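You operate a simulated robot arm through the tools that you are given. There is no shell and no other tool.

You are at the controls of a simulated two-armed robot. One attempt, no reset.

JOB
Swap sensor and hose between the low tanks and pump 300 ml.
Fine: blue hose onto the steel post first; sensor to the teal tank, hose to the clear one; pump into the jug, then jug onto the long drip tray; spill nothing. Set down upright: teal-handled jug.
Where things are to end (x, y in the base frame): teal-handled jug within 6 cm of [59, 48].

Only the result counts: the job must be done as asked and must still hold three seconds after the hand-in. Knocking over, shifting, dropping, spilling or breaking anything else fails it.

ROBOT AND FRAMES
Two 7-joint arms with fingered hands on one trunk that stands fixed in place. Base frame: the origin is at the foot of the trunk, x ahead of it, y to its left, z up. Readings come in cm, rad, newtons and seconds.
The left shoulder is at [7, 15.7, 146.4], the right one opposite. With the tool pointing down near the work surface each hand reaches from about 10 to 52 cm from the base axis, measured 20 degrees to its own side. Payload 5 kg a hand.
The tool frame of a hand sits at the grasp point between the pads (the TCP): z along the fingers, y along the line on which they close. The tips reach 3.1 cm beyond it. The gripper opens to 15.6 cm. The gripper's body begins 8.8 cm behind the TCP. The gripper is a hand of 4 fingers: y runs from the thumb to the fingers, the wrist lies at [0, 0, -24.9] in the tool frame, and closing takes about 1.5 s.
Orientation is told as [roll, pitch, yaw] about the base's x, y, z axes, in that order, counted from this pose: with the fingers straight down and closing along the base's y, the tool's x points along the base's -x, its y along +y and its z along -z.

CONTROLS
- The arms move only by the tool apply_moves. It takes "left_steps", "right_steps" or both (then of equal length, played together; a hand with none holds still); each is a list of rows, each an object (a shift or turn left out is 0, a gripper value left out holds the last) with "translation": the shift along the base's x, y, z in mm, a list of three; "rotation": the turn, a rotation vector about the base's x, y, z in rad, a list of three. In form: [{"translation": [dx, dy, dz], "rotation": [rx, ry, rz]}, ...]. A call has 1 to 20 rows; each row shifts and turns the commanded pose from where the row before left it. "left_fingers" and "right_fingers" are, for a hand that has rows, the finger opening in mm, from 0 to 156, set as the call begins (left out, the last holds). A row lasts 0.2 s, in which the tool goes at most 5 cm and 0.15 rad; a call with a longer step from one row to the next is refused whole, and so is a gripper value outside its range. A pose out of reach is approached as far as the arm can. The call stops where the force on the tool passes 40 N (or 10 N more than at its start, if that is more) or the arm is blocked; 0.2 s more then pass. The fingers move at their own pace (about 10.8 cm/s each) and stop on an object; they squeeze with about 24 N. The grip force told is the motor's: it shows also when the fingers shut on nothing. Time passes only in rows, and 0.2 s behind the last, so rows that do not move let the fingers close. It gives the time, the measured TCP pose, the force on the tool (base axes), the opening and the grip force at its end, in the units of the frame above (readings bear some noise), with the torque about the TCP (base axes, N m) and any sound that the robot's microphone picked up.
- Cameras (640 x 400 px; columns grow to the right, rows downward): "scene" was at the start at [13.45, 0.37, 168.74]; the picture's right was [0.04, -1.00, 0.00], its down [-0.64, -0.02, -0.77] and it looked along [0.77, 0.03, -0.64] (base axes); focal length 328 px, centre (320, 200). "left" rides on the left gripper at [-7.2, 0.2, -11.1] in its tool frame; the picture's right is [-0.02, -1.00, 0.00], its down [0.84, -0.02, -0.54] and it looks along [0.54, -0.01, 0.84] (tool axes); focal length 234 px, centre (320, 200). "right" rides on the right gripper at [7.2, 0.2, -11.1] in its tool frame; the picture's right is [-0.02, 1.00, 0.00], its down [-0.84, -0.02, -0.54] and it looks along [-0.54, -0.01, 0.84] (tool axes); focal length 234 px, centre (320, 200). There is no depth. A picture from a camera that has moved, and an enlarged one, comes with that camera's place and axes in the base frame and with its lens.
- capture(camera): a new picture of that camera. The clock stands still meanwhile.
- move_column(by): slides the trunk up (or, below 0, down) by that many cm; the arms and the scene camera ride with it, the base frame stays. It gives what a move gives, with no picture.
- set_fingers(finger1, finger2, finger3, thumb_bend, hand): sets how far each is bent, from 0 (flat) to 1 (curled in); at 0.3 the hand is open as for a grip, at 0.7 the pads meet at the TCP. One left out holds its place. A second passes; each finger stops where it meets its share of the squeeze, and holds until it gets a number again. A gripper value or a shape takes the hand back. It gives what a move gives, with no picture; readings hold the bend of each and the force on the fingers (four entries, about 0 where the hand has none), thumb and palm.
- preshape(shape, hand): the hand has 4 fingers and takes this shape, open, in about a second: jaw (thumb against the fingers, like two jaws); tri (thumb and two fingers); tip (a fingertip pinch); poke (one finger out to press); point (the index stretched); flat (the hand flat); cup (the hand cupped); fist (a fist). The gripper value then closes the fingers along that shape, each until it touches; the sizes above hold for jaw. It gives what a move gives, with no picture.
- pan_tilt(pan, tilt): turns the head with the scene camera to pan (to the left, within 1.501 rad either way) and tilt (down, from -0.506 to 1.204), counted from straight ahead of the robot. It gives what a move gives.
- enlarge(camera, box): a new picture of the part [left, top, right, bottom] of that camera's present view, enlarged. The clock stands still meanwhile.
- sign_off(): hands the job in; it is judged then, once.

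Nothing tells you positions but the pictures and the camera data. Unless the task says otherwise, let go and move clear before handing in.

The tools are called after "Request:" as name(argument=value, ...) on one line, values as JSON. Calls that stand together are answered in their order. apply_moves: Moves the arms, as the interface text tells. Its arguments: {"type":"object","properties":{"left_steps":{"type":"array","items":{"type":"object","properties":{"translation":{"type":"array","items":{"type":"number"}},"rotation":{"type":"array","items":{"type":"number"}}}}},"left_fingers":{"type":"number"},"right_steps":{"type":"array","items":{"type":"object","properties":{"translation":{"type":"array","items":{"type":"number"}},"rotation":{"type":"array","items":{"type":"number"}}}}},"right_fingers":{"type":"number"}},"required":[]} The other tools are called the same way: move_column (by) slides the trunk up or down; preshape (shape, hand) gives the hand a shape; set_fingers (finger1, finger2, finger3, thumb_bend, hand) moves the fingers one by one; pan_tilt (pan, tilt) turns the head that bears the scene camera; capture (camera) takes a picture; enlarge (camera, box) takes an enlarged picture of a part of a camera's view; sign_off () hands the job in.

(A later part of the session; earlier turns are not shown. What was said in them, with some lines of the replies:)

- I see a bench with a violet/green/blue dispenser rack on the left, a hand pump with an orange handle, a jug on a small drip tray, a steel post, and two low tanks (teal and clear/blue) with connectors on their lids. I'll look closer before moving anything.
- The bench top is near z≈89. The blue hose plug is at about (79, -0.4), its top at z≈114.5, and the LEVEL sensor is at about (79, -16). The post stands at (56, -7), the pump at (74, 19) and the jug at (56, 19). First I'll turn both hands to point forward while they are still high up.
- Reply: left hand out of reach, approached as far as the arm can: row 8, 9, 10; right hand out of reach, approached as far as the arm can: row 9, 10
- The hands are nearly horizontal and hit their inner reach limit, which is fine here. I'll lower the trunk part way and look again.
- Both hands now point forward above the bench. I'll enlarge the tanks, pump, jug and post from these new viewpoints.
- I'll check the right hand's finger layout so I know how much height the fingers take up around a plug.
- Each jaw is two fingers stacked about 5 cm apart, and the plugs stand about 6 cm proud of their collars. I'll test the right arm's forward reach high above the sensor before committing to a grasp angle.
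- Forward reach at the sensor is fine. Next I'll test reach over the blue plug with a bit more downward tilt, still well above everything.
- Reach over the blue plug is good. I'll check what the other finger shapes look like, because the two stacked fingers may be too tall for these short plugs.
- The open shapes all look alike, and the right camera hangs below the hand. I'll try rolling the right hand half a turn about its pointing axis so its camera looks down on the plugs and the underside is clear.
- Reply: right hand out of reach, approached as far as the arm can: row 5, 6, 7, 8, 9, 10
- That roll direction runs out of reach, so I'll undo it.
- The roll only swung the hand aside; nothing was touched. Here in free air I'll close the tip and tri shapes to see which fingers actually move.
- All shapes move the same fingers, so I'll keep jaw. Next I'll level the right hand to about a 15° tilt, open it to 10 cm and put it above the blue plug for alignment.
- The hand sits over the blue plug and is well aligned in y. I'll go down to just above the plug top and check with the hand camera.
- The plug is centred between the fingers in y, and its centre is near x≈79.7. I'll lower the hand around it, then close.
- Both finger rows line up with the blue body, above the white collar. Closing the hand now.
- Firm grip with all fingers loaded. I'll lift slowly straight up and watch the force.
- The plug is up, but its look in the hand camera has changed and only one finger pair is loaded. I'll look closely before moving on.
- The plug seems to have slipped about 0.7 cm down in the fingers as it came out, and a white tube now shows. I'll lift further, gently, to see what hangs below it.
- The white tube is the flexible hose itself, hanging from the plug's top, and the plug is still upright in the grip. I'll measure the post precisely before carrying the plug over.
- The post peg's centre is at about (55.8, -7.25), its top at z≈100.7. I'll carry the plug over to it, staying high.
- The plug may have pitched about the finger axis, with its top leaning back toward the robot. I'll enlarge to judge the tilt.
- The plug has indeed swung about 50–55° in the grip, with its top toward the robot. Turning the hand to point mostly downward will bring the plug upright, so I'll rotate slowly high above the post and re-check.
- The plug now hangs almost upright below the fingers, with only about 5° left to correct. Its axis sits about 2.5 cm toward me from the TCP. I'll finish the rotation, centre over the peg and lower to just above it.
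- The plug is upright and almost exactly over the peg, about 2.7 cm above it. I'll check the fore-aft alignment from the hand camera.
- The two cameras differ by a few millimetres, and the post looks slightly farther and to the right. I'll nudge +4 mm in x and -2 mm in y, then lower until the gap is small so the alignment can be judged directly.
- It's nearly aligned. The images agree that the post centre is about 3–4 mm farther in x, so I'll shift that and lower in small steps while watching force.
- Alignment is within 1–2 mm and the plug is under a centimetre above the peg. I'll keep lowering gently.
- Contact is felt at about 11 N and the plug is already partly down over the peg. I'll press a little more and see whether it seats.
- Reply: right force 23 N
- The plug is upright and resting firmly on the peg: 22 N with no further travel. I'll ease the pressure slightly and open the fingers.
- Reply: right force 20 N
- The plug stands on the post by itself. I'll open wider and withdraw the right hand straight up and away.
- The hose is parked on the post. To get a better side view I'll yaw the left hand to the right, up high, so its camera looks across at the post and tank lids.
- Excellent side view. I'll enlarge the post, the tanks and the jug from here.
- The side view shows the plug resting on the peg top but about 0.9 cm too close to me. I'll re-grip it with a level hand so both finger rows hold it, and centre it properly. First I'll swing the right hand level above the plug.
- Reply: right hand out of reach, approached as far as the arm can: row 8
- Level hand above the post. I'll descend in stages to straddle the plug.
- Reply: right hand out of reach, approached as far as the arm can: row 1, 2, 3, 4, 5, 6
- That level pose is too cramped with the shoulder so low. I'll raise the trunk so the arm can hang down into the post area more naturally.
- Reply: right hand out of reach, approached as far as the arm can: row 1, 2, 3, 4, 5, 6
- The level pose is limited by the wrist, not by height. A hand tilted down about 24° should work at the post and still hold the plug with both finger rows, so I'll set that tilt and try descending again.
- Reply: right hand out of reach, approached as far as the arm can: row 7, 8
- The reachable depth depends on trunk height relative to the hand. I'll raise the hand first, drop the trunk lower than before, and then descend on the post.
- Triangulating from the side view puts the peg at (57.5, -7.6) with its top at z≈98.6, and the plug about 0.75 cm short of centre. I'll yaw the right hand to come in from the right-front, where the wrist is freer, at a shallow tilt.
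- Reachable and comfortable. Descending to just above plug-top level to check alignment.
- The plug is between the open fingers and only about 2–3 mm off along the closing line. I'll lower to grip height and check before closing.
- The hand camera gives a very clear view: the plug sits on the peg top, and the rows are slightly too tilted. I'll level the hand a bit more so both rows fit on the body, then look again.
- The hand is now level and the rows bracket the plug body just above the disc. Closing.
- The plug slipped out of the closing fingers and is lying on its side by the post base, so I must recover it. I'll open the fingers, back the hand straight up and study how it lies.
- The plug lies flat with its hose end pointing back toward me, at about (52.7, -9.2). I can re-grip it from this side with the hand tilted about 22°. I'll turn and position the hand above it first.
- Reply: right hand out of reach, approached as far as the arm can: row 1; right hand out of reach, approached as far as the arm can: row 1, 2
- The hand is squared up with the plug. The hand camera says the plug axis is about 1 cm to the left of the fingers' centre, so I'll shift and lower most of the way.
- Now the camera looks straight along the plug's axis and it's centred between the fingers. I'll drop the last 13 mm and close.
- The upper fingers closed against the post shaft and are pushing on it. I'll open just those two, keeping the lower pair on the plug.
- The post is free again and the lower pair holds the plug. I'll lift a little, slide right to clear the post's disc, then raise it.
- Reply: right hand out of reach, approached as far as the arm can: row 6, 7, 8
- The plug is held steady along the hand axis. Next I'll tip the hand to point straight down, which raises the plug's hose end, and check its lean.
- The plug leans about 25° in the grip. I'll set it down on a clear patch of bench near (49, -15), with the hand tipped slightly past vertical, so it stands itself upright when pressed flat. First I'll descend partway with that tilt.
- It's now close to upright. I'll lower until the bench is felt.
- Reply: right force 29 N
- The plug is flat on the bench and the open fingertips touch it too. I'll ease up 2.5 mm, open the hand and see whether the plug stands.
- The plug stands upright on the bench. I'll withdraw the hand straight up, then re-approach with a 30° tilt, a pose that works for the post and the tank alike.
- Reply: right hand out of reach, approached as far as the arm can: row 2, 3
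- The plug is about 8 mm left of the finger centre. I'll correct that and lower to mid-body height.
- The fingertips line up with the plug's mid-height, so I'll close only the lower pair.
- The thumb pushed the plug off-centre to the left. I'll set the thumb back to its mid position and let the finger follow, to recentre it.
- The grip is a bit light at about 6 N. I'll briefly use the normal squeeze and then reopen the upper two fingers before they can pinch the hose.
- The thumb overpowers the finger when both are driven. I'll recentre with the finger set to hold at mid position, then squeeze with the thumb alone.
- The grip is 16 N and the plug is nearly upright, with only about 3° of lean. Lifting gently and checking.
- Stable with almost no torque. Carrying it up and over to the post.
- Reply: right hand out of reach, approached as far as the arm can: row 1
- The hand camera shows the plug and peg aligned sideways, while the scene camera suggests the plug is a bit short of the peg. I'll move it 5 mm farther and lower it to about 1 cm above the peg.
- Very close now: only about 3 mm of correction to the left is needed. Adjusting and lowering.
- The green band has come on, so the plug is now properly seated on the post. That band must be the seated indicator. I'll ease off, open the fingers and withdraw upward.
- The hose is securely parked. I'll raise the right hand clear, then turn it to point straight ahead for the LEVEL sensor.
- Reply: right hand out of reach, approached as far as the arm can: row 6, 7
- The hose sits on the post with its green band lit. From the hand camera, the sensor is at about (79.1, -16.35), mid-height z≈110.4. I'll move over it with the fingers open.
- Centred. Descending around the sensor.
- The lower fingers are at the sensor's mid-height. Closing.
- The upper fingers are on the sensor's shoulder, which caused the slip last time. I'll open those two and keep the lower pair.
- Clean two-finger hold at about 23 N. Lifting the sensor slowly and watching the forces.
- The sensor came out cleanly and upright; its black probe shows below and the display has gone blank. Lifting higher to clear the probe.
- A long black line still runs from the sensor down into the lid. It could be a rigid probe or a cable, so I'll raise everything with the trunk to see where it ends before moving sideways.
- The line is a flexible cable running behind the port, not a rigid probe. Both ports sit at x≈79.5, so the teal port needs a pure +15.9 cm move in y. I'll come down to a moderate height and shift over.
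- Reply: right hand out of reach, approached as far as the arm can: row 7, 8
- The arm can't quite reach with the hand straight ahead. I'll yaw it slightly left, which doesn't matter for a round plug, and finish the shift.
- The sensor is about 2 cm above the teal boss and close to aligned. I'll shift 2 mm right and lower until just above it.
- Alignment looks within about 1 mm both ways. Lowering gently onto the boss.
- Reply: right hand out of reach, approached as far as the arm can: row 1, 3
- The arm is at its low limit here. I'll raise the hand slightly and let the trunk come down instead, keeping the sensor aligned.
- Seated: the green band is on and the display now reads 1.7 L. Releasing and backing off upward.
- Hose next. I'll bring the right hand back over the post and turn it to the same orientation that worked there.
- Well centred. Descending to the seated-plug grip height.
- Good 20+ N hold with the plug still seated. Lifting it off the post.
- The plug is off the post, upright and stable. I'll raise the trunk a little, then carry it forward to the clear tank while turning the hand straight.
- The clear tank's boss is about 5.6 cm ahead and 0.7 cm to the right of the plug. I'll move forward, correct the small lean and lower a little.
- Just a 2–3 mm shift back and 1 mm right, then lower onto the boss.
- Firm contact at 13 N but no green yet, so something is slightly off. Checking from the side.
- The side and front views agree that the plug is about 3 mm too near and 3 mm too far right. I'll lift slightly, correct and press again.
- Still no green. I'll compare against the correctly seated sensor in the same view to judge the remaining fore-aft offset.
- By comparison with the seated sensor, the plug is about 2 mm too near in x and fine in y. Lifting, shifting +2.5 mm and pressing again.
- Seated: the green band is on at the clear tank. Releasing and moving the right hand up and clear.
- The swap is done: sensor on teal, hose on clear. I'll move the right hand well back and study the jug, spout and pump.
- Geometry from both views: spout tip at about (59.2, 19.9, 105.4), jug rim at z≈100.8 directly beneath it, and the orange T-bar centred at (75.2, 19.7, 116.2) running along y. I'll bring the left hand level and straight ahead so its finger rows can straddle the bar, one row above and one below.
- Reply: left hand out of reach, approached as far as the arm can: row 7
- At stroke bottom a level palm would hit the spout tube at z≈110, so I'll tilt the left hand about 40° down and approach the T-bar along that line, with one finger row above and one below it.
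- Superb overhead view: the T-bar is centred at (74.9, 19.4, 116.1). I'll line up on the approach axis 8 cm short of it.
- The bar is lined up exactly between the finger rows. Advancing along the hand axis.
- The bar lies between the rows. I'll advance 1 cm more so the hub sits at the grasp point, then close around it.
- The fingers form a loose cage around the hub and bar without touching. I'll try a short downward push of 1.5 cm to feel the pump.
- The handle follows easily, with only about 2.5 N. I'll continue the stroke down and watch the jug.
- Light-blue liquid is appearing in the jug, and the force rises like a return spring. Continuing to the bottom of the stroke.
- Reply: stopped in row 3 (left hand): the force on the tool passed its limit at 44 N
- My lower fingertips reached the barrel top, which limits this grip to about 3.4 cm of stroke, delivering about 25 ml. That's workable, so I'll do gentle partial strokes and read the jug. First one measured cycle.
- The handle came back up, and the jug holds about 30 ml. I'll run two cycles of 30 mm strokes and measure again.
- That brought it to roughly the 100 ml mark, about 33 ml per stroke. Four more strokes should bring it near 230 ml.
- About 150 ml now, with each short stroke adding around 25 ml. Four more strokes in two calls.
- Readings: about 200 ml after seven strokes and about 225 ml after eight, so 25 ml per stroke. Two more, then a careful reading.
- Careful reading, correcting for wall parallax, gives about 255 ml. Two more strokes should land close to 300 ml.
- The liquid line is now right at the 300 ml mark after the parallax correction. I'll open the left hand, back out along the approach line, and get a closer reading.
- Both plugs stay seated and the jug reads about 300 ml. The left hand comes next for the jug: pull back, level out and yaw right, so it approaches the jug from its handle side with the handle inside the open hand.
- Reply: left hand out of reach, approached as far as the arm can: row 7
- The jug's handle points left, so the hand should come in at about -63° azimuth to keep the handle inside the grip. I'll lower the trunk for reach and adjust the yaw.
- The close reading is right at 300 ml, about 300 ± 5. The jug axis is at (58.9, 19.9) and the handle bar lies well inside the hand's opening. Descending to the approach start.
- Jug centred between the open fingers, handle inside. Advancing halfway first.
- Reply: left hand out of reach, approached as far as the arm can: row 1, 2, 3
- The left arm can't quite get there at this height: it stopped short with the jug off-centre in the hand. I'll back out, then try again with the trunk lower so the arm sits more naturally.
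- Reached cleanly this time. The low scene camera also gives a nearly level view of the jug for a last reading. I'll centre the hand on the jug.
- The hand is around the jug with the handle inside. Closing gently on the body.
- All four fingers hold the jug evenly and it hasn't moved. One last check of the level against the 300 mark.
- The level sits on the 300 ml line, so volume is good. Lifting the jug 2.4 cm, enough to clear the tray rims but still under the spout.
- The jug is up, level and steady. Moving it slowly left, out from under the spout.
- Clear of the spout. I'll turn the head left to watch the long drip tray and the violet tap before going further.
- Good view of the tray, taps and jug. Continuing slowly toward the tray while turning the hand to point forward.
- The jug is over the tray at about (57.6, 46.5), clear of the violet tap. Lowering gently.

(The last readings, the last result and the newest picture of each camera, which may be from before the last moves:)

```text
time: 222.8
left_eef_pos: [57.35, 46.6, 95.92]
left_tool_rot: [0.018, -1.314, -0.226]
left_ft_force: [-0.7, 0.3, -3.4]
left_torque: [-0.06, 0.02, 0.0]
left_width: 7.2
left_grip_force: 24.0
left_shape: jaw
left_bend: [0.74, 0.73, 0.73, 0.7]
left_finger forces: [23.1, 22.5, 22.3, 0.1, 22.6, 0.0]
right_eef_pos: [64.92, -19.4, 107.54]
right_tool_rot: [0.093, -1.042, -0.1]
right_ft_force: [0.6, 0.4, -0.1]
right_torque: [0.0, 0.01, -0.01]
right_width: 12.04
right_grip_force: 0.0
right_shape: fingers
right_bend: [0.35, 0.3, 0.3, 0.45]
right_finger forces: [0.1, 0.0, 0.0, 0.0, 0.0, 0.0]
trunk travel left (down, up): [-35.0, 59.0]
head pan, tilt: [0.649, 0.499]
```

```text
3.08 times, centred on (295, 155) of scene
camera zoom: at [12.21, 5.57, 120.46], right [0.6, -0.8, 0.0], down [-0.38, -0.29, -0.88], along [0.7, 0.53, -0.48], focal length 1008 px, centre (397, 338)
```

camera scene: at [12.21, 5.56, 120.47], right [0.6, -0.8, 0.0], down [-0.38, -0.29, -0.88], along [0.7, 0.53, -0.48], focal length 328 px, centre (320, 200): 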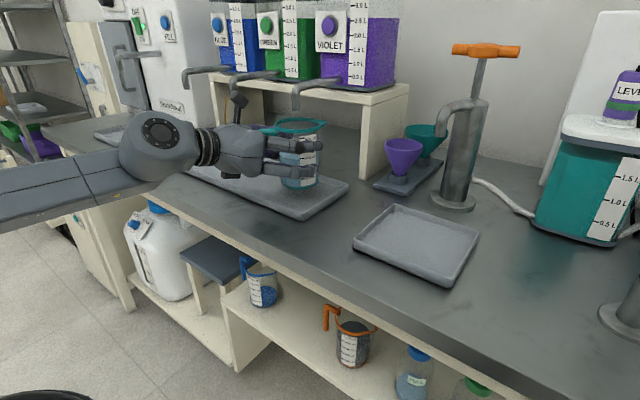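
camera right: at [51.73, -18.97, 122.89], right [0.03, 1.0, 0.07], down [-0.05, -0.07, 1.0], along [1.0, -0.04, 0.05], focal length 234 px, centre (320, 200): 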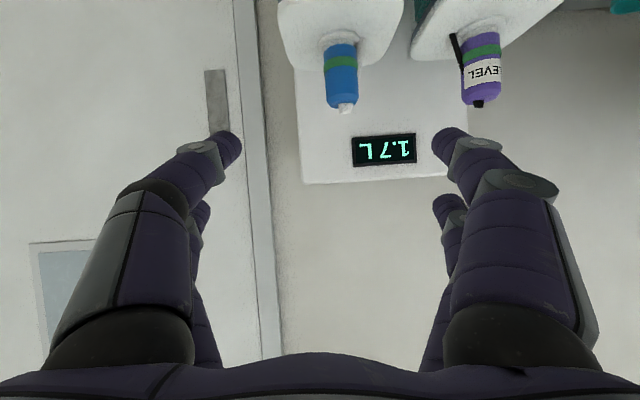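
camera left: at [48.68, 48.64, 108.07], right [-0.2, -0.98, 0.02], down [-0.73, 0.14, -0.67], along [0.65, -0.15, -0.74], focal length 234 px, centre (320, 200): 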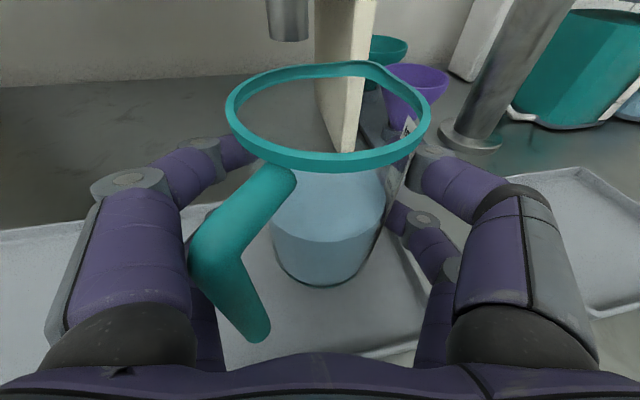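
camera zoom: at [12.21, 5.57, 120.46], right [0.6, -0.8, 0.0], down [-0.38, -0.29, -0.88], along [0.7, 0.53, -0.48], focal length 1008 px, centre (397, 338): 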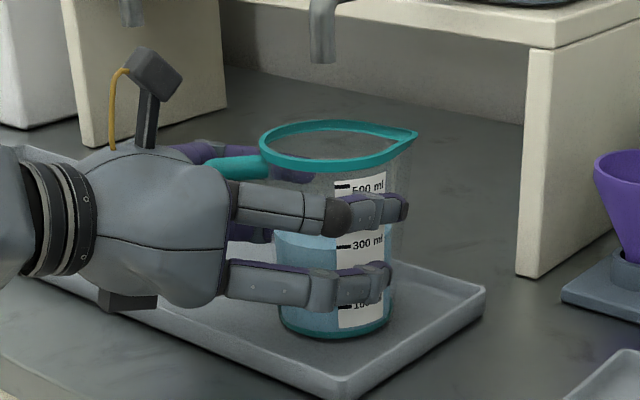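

Request:
apply_moves(left_steps=[{"translation": [0, 0, -1.5]}, {"translation": [0, 0, -1.5]}, {"translation": [0, 0, 0]}])

```text
time: 223.6
left_eef_pos: [57.44, 46.62, 95.77]
left_tool_rot: [0.027, -1.316, -0.231]
left_ft_force: [2.3, 0.3, 8.0]
left_torque: [-0.1, -0.09, 0.04]
left_width: 7.18
left_grip_force: 23.8
left_shape: jaw
left_bend: [0.74, 0.73, 0.73, 0.7]
left_finger forces: [23.9, 22.7, 22.3, 0.0, 22.4, 0.0]
right_eef_pos: [64.9, -19.47, 107.55]
right_tool_rot: [0.095, -1.045, -0.103]
right_ft_force: [-0.1, -0.2, -0.1]
right_torque: [0.02, -0.01, 0.02]
right_width: 12.03
right_grip_force: 0.1
right_shape: fingers
right_bend: [0.35, 0.3, 0.3, 0.45]
right_finger forces: [0.0, 0.0, 0.0, 0.0, 0.0, 0.1]
trunk travel left (down, up): [-35.0, 59.0]
head pan, tilt: [0.649, 0.499]
```

The jug is down on the tray at 8 N contact. Easing off, opening, and withdrawing straight back along the hand axis.

Request:
apply_moves(left_steps=[{"translation": [0, 0, 1]}, {"translation": [0, 0, 0]}])

Request:
apply_moves(left_steps=[{"translation": [0, 0, 0]}, {"translation": [0, 0, 0]}, {"translation": [0, 0, 0]}, {"translation": [0, 0, 0]}, {"translation": [0, 0, 0]}], left_fingers=156)

Request:
capture(camera="left")

Request:
enlarge(camera="scene", box=[230, 90, 360, 220])

```text
time: 224.2
left_eef_pos: [57.4, 46.65, 95.82]
left_tool_rot: [0.024, -1.312, -0.23]
left_ft_force: [0.2, 0.4, 7.7]
left_torque: [-0.1, -0.12, -0.03]
left_width: 7.21
left_grip_force: 23.9
left_shape: jaw
left_bend: [0.74, 0.73, 0.73, 0.7]
left_finger forces: [23.8, 22.5, 22.3, 0.0, 22.5, 0.0]
right_eef_pos: [64.85, -19.6, 107.37]
right_tool_rot: [0.097, -1.047, -0.103]
right_ft_force: [-0.4, -0.2, 0.2]
right_torque: [0.0, -0.03, 0.01]
right_width: 12.04
right_grip_force: 0.0
right_shape: fingers
right_bend: [0.35, 0.3, 0.3, 0.45]
right_finger forces: [0.1, 0.0, 0.0, 0.0, 0.1, 0.1]
trunk travel left (down, up): [-35.0, 59.0]
head pan, tilt: [0.649, 0.499]
```

```text
time: 225.4
left_eef_pos: [57.33, 46.63, 95.84]
left_tool_rot: [0.019, -1.313, -0.229]
left_ft_force: [-0.1, 0.1, 0.7]
left_torque: [0.01, 0.0, -0.01]
left_width: 15.6
left_grip_force: 0.0
left_shape: jaw
left_bend: [0.3, 0.3, 0.3, 0.3]
left_finger forces: [0.0, 0.1, 0.0, 0.1, 0.1, 0.0]
right_eef_pos: [64.95, -19.44, 107.34]
right_tool_rot: [0.095, -1.045, -0.101]
right_ft_force: [0.0, -0.4, 0.1]
right_torque: [-0.02, 0.02, -0.02]
right_width: 12.05
right_grip_force: 0.1
right_shape: fingers
right_bend: [0.35, 0.3, 0.3, 0.45]
right_finger forces: [0.0, 0.0, 0.1, 0.0, 0.0, 0.0]
trunk travel left (down, up): [-35.0, 59.0]
head pan, tilt: [0.649, 0.499]
```

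```text
taken
camera left: at [48.67, 48.69, 105.54], right [-0.2, -0.98, 0.02], down [-0.73, 0.14, -0.67], along [0.66, -0.15, -0.74], focal length 234 px, centre (320, 200)
```

left: 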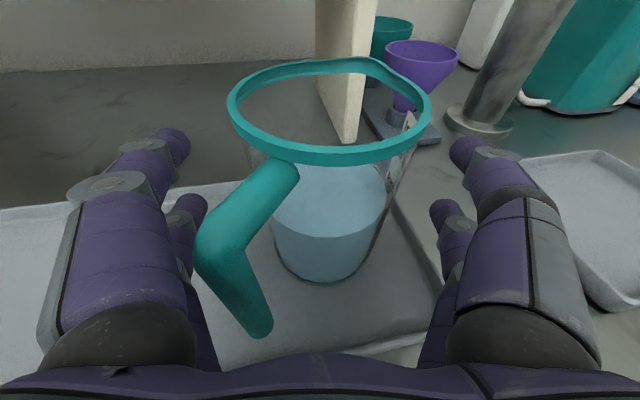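

```text
3.08 times, centred on (295, 155) of scene
camera zoom: at [12.18, 5.54, 120.47], right [0.6, -0.8, 0.0], down [-0.38, -0.29, -0.88], along [0.7, 0.53, -0.48], focal length 1008 px, centre (397, 338)
```

zoom: 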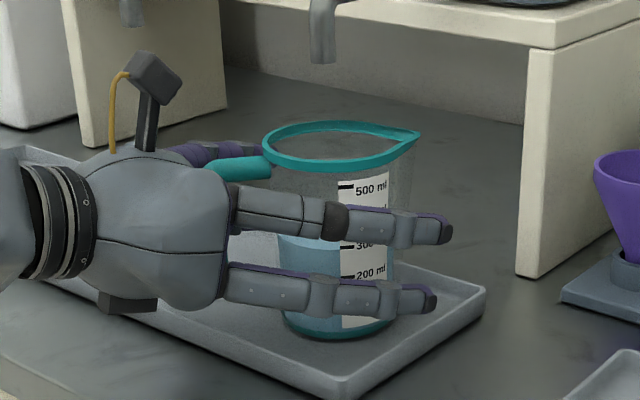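

The jug stands freely and upright. Withdrawing the left hand straight back.

Request:
apply_moves(left_steps=[{"translation": [-8, 1.7, 0.5]}, {"translation": [-14, 3, 1]}, {"translation": [-17, 3.6, 2]}, {"translation": [-18, 3.8, 3]}, {"translation": [-18, 3.8, 4]}, {"translation": [-18, 3.8, 5]}, {"translation": [-18, 3.8, 6]}, {"translation": [-15, 3, 10]}, {"translation": [0, 0, 0]}])

Request:
capture(camera="left")

Request:
capture(camera="scene")

Request:
enlarge(camera="scene", box=[230, 90, 360, 220])

```text
time: 227.4
left_eef_pos: [44.83, 49.48, 98.98]
left_tool_rot: [0.021, -1.313, -0.227]
left_ft_force: [0.1, -0.9, 0.1]
left_torque: [0.02, 0.01, -0.02]
left_width: 15.58
left_grip_force: 0.1
left_shape: jaw
left_bend: [0.3, 0.3, 0.3, 0.3]
left_finger forces: [0.0, 0.1, 0.0, 0.1, 0.1, 0.1]
right_eef_pos: [64.9, -19.44, 107.54]
right_tool_rot: [0.093, -1.045, -0.101]
right_ft_force: [-0.9, -0.1, 0.3]
right_torque: [0.02, 0.02, 0.0]
right_width: 12.06
right_grip_force: 0.1
right_shape: fingers
right_bend: [0.35, 0.3, 0.3, 0.45]
right_finger forces: [0.0, 0.0, 0.0, 0.1, 0.0, 0.0]
trunk travel left (down, up): [-35.0, 59.0]
head pan, tilt: [0.649, 0.499]
```

```text
taken
camera left: at [36.15, 51.38, 108.66], right [-0.2, -0.98, 0.02], down [-0.73, 0.14, -0.67], along [0.66, -0.15, -0.74], focal length 234 px, centre (320, 200)
```

left: 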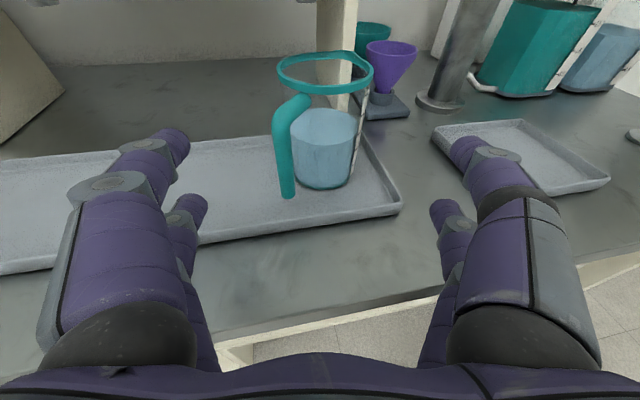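

```text
taken
camera scene: at [12.2, 5.55, 120.47], right [0.6, -0.8, 0.0], down [-0.38, -0.29, -0.88], along [0.7, 0.53, -0.48], focal length 328 px, centre (320, 200)
```

scene: 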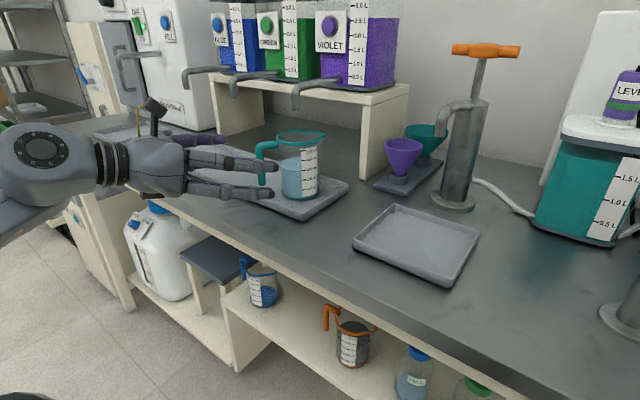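

```text
3.08 times, centred on (295, 155) of scene
camera zoom: at [12.2, 5.55, 120.47], right [0.6, -0.8, 0.0], down [-0.38, -0.29, -0.88], along [0.7, 0.53, -0.48], focal length 1008 px, centre (397, 338)
```

zoom: 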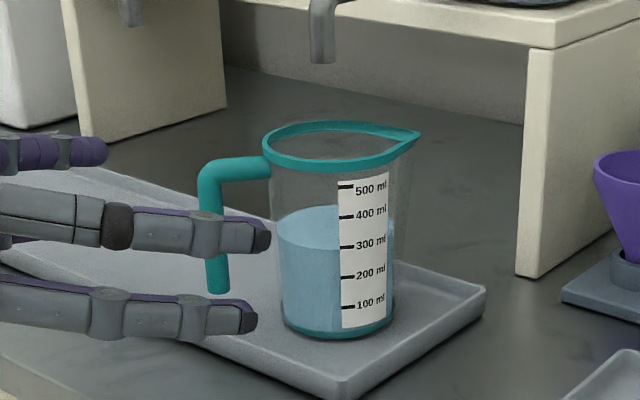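

The jug stands upright on the long tray. I'll verify its position and volume from here.

Request:
enlarge(camera="scene", box=[275, 130, 335, 205])

Request:
enlarge(camera="left", box=[250, 30, 410, 230])

```text
5.33 times, centred on (305, 168) of scene
camera zoom: at [12.2, 5.55, 120.47], right [0.6, -0.8, 0.0], down [-0.38, -0.29, -0.88], along [0.7, 0.53, -0.48], focal length 1747 px, centre (400, 373)
```

zoom: 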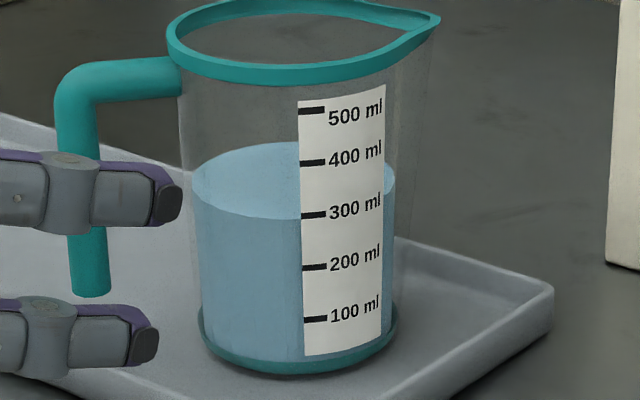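

```text
2.00 times, centred on (330, 130) of left
camera zoom: at [36.15, 51.38, 108.66], right [-0.2, -0.98, 0.02], down [-0.73, 0.14, -0.67], along [0.66, -0.15, -0.74], focal length 468 px, centre (300, 340)
```

zoom: 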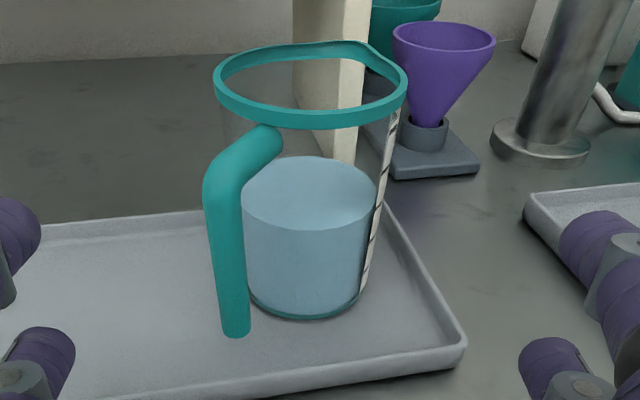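

The jug stands at about (58, 46.4), within 2 cm of the target, with the liquid at about 295–300 ml. I'll retract both hands fully and check everything once more.

Request:
apply_moves(left_steps=[{"translation": [-10, 2, 10]}, {"translation": [-10, 2, 20]}, {"translation": [-10, 0, 30]}, {"translation": [-5, 0, 30]}, {"translation": [0, 0, 30]}, {"translation": [0, 0, 0]}], right_steps=[{"translation": [-10, 0, 10]}, {"translation": [-20, 0, 15]}, {"translation": [-20, 0, 20]}, {"translation": [-20, 0, 20]}, {"translation": [-10, 0, 10]}, {"translation": [0, 0, 0]}])

Request:
pan_tilt(pan=0.1, tilt=0.45)

Request:
capture(camera="scene")

Request:
capture(camera="left")

Request:
capture(camera="right")

```text
time: 228.8
left_eef_pos: [41.21, 49.74, 110.91]
left_tool_rot: [0.016, -1.313, -0.224]
left_ft_force: [0.0, 0.4, 0.5]
left_torque: [-0.04, 0.0, -0.04]
left_width: 15.58
left_grip_force: 0.1
left_shape: jaw
left_bend: [0.3, 0.3, 0.3, 0.3]
left_finger forces: [0.0, 0.0, 0.0, 0.0, 0.0, 0.1]
right_eef_pos: [56.96, -19.43, 115.01]
right_tool_rot: [0.095, -1.043, -0.103]
right_ft_force: [0.4, 0.4, 0.3]
right_torque: [-0.02, -0.01, 0.01]
right_width: 12.05
right_grip_force: 0.0
right_shape: fingers
right_bend: [0.35, 0.3, 0.3, 0.45]
right_finger forces: [0.0, 0.0, 0.0, 0.0, 0.0, 0.0]
trunk travel left (down, up): [-35.0, 59.0]
head pan, tilt: [0.649, 0.499]
```

```text
time: 229.8
left_eef_pos: [41.38, 49.68, 110.83]
left_tool_rot: [0.02, -1.313, -0.227]
left_ft_force: [0.0, 0.3, -0.4]
left_torque: [-0.02, 0.0, 0.01]
left_width: 15.62
left_grip_force: 0.0
left_shape: jaw
left_bend: [0.3, 0.3, 0.3, 0.3]
left_finger forces: [0.1, 0.0, 0.1, 0.0, 0.0, 0.1]
right_eef_pos: [56.94, -19.44, 115.12]
right_tool_rot: [0.094, -1.044, -0.1]
right_ft_force: [-0.1, 0.1, 0.1]
right_torque: [0.02, -0.02, -0.01]
right_width: 12.02
right_grip_force: 0.0
right_shape: fingers
right_bend: [0.35, 0.3, 0.3, 0.45]
right_finger forces: [0.0, 0.1, 0.1, 0.0, 0.1, 0.0]
trunk travel left (down, up): [-35.0, 59.0]
head pan, tilt: [0.099, 0.45]
```

```text
taken
camera scene: at [14.07, 0.96, 120.92], right [0.1, -0.99, 0.0], down [-0.43, -0.04, -0.9], along [0.9, 0.09, -0.44], focal length 328 px, centre (320, 200)
```

scene: 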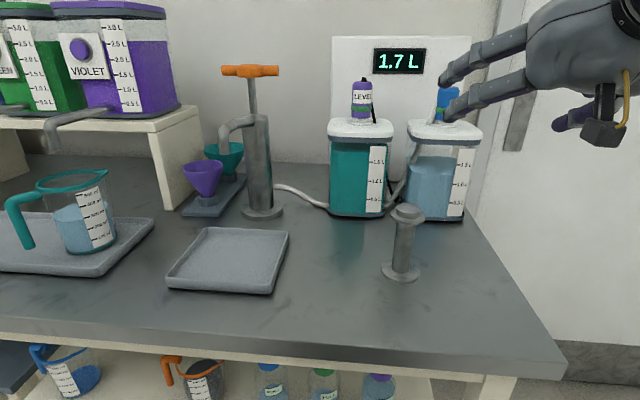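

```text
taken
camera left: at [32.64, 51.72, 120.65], right [-0.2, -0.98, 0.02], down [-0.73, 0.14, -0.67], along [0.66, -0.15, -0.74], focal length 234 px, centre (320, 200)
```

left: 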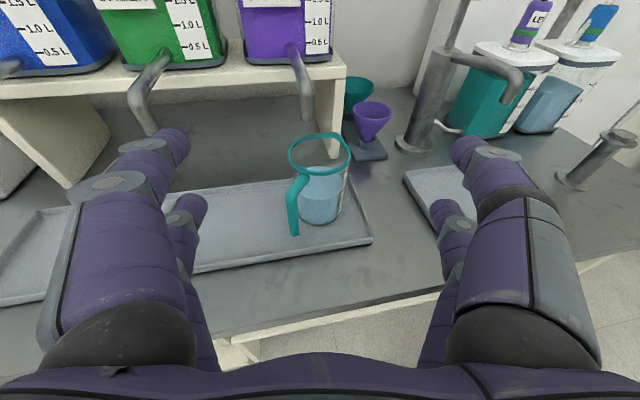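

```text
taken
camera right: at [43.68, -18.97, 114.42], right [0.03, 1.0, 0.07], down [-0.05, -0.07, 1.0], along [1.0, -0.03, 0.05], focal length 234 px, centre (320, 200)
```

right: 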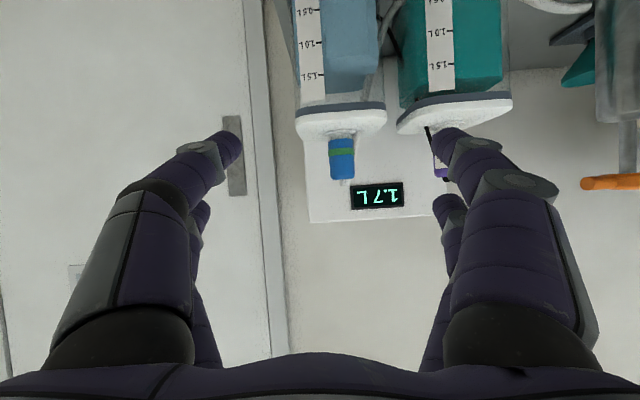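

Everything looks right: sensor on teal, hose on clear, jug on the long tray. One close look at the clear tank's level, which cross-checks the pumped volume, and at the seated plugs.

Request:
enlarge(camera="scene", box=[400, 80, 490, 230])

Request:
enlarge(camera="scene", box=[40, 160, 130, 260])

Request:
enlarge(camera="scene", box=[320, 60, 490, 225])

```text
2.67 times, centred on (445, 155) of scene
camera zoom: at [14.07, 0.96, 120.92], right [0.1, -0.99, 0.0], down [-0.43, -0.04, -0.9], along [0.9, 0.09, -0.44], focal length 873 px, centre (-13, 320)
```

zoom: 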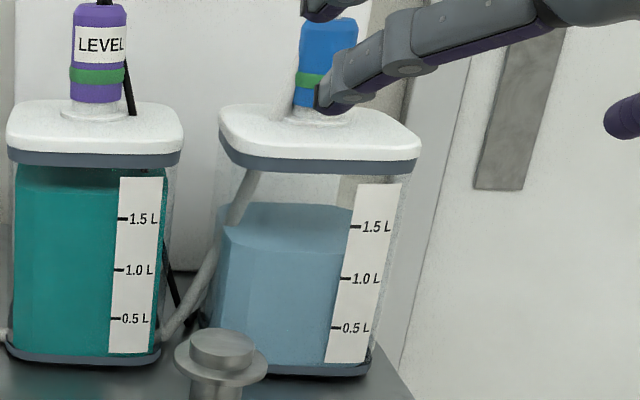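

```text
4.00 times, centred on (85, 210) of scene
camera zoom: at [14.07, 0.96, 120.92], right [0.1, -0.99, 0.0], down [-0.43, -0.04, -0.9], along [0.9, 0.09, -0.44], focal length 1310 px, centre (1260, 160)
```

zoom: 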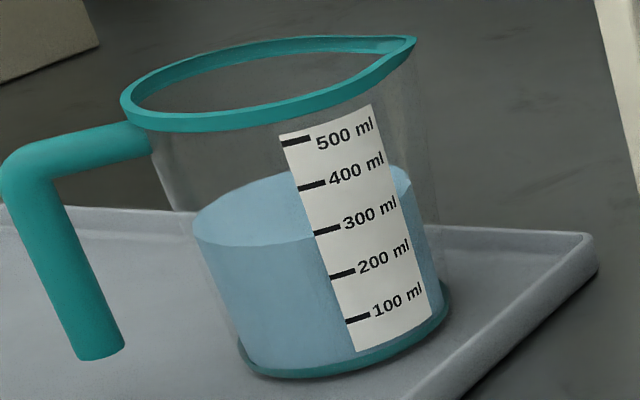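

```text
2.42 times, centred on (405, 142) of scene
camera zoom: at [14.07, 0.96, 120.92], right [0.1, -0.99, 0.0], down [-0.43, -0.04, -0.9], along [0.9, 0.09, -0.44], focal length 794 px, centre (114, 339)
```

zoom: 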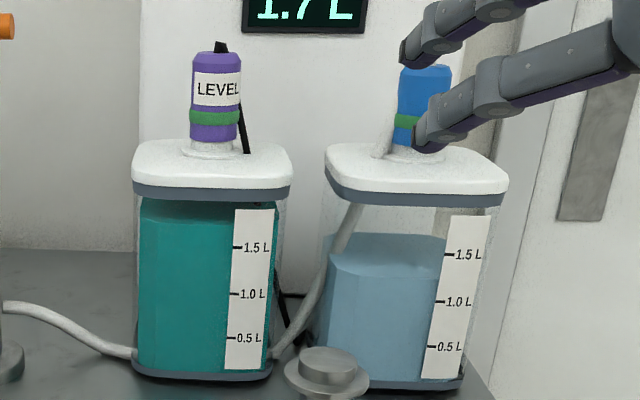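

Request:
sign_off()

```text
The job is handed in.
```

I finished the swap, pumped about 290–300 ml into the jug, set it upright on the long tray, and handed the job in. No verdict has come back yet.

- **Sensor and hose:** the sensor is on the teal tank and the display reads 1.7 L. The hose is on the clear tank. The green band on each plug, which I took as the seated signal, was lit at the last check.
- **Hose onto the post first:** the first time I set it there it was off-centre. It fell onto the bench when I tried to re-grip it. I stood it up again and seated it on the post with its green band lit before touching the sensor. I saw nothing spill.
- **Post bumped:** while picking the hose up, one finger pressed the post with about 30 N. It still looked upright and in place afterwards.
- **Volume:** I pumped with short partial strokes. Readings from several angles put the jug at about 290–300 ml, and the later, flatter views suggested about 290. The clear tank dropping from 1.5 L to about 1.2 L fits that. I did not top it up after moving the jug.
- **Jug position:** it stands at about (58, 46.4), within 2 cm of the target at (59, 48).

Both hands were clear when I handed in.
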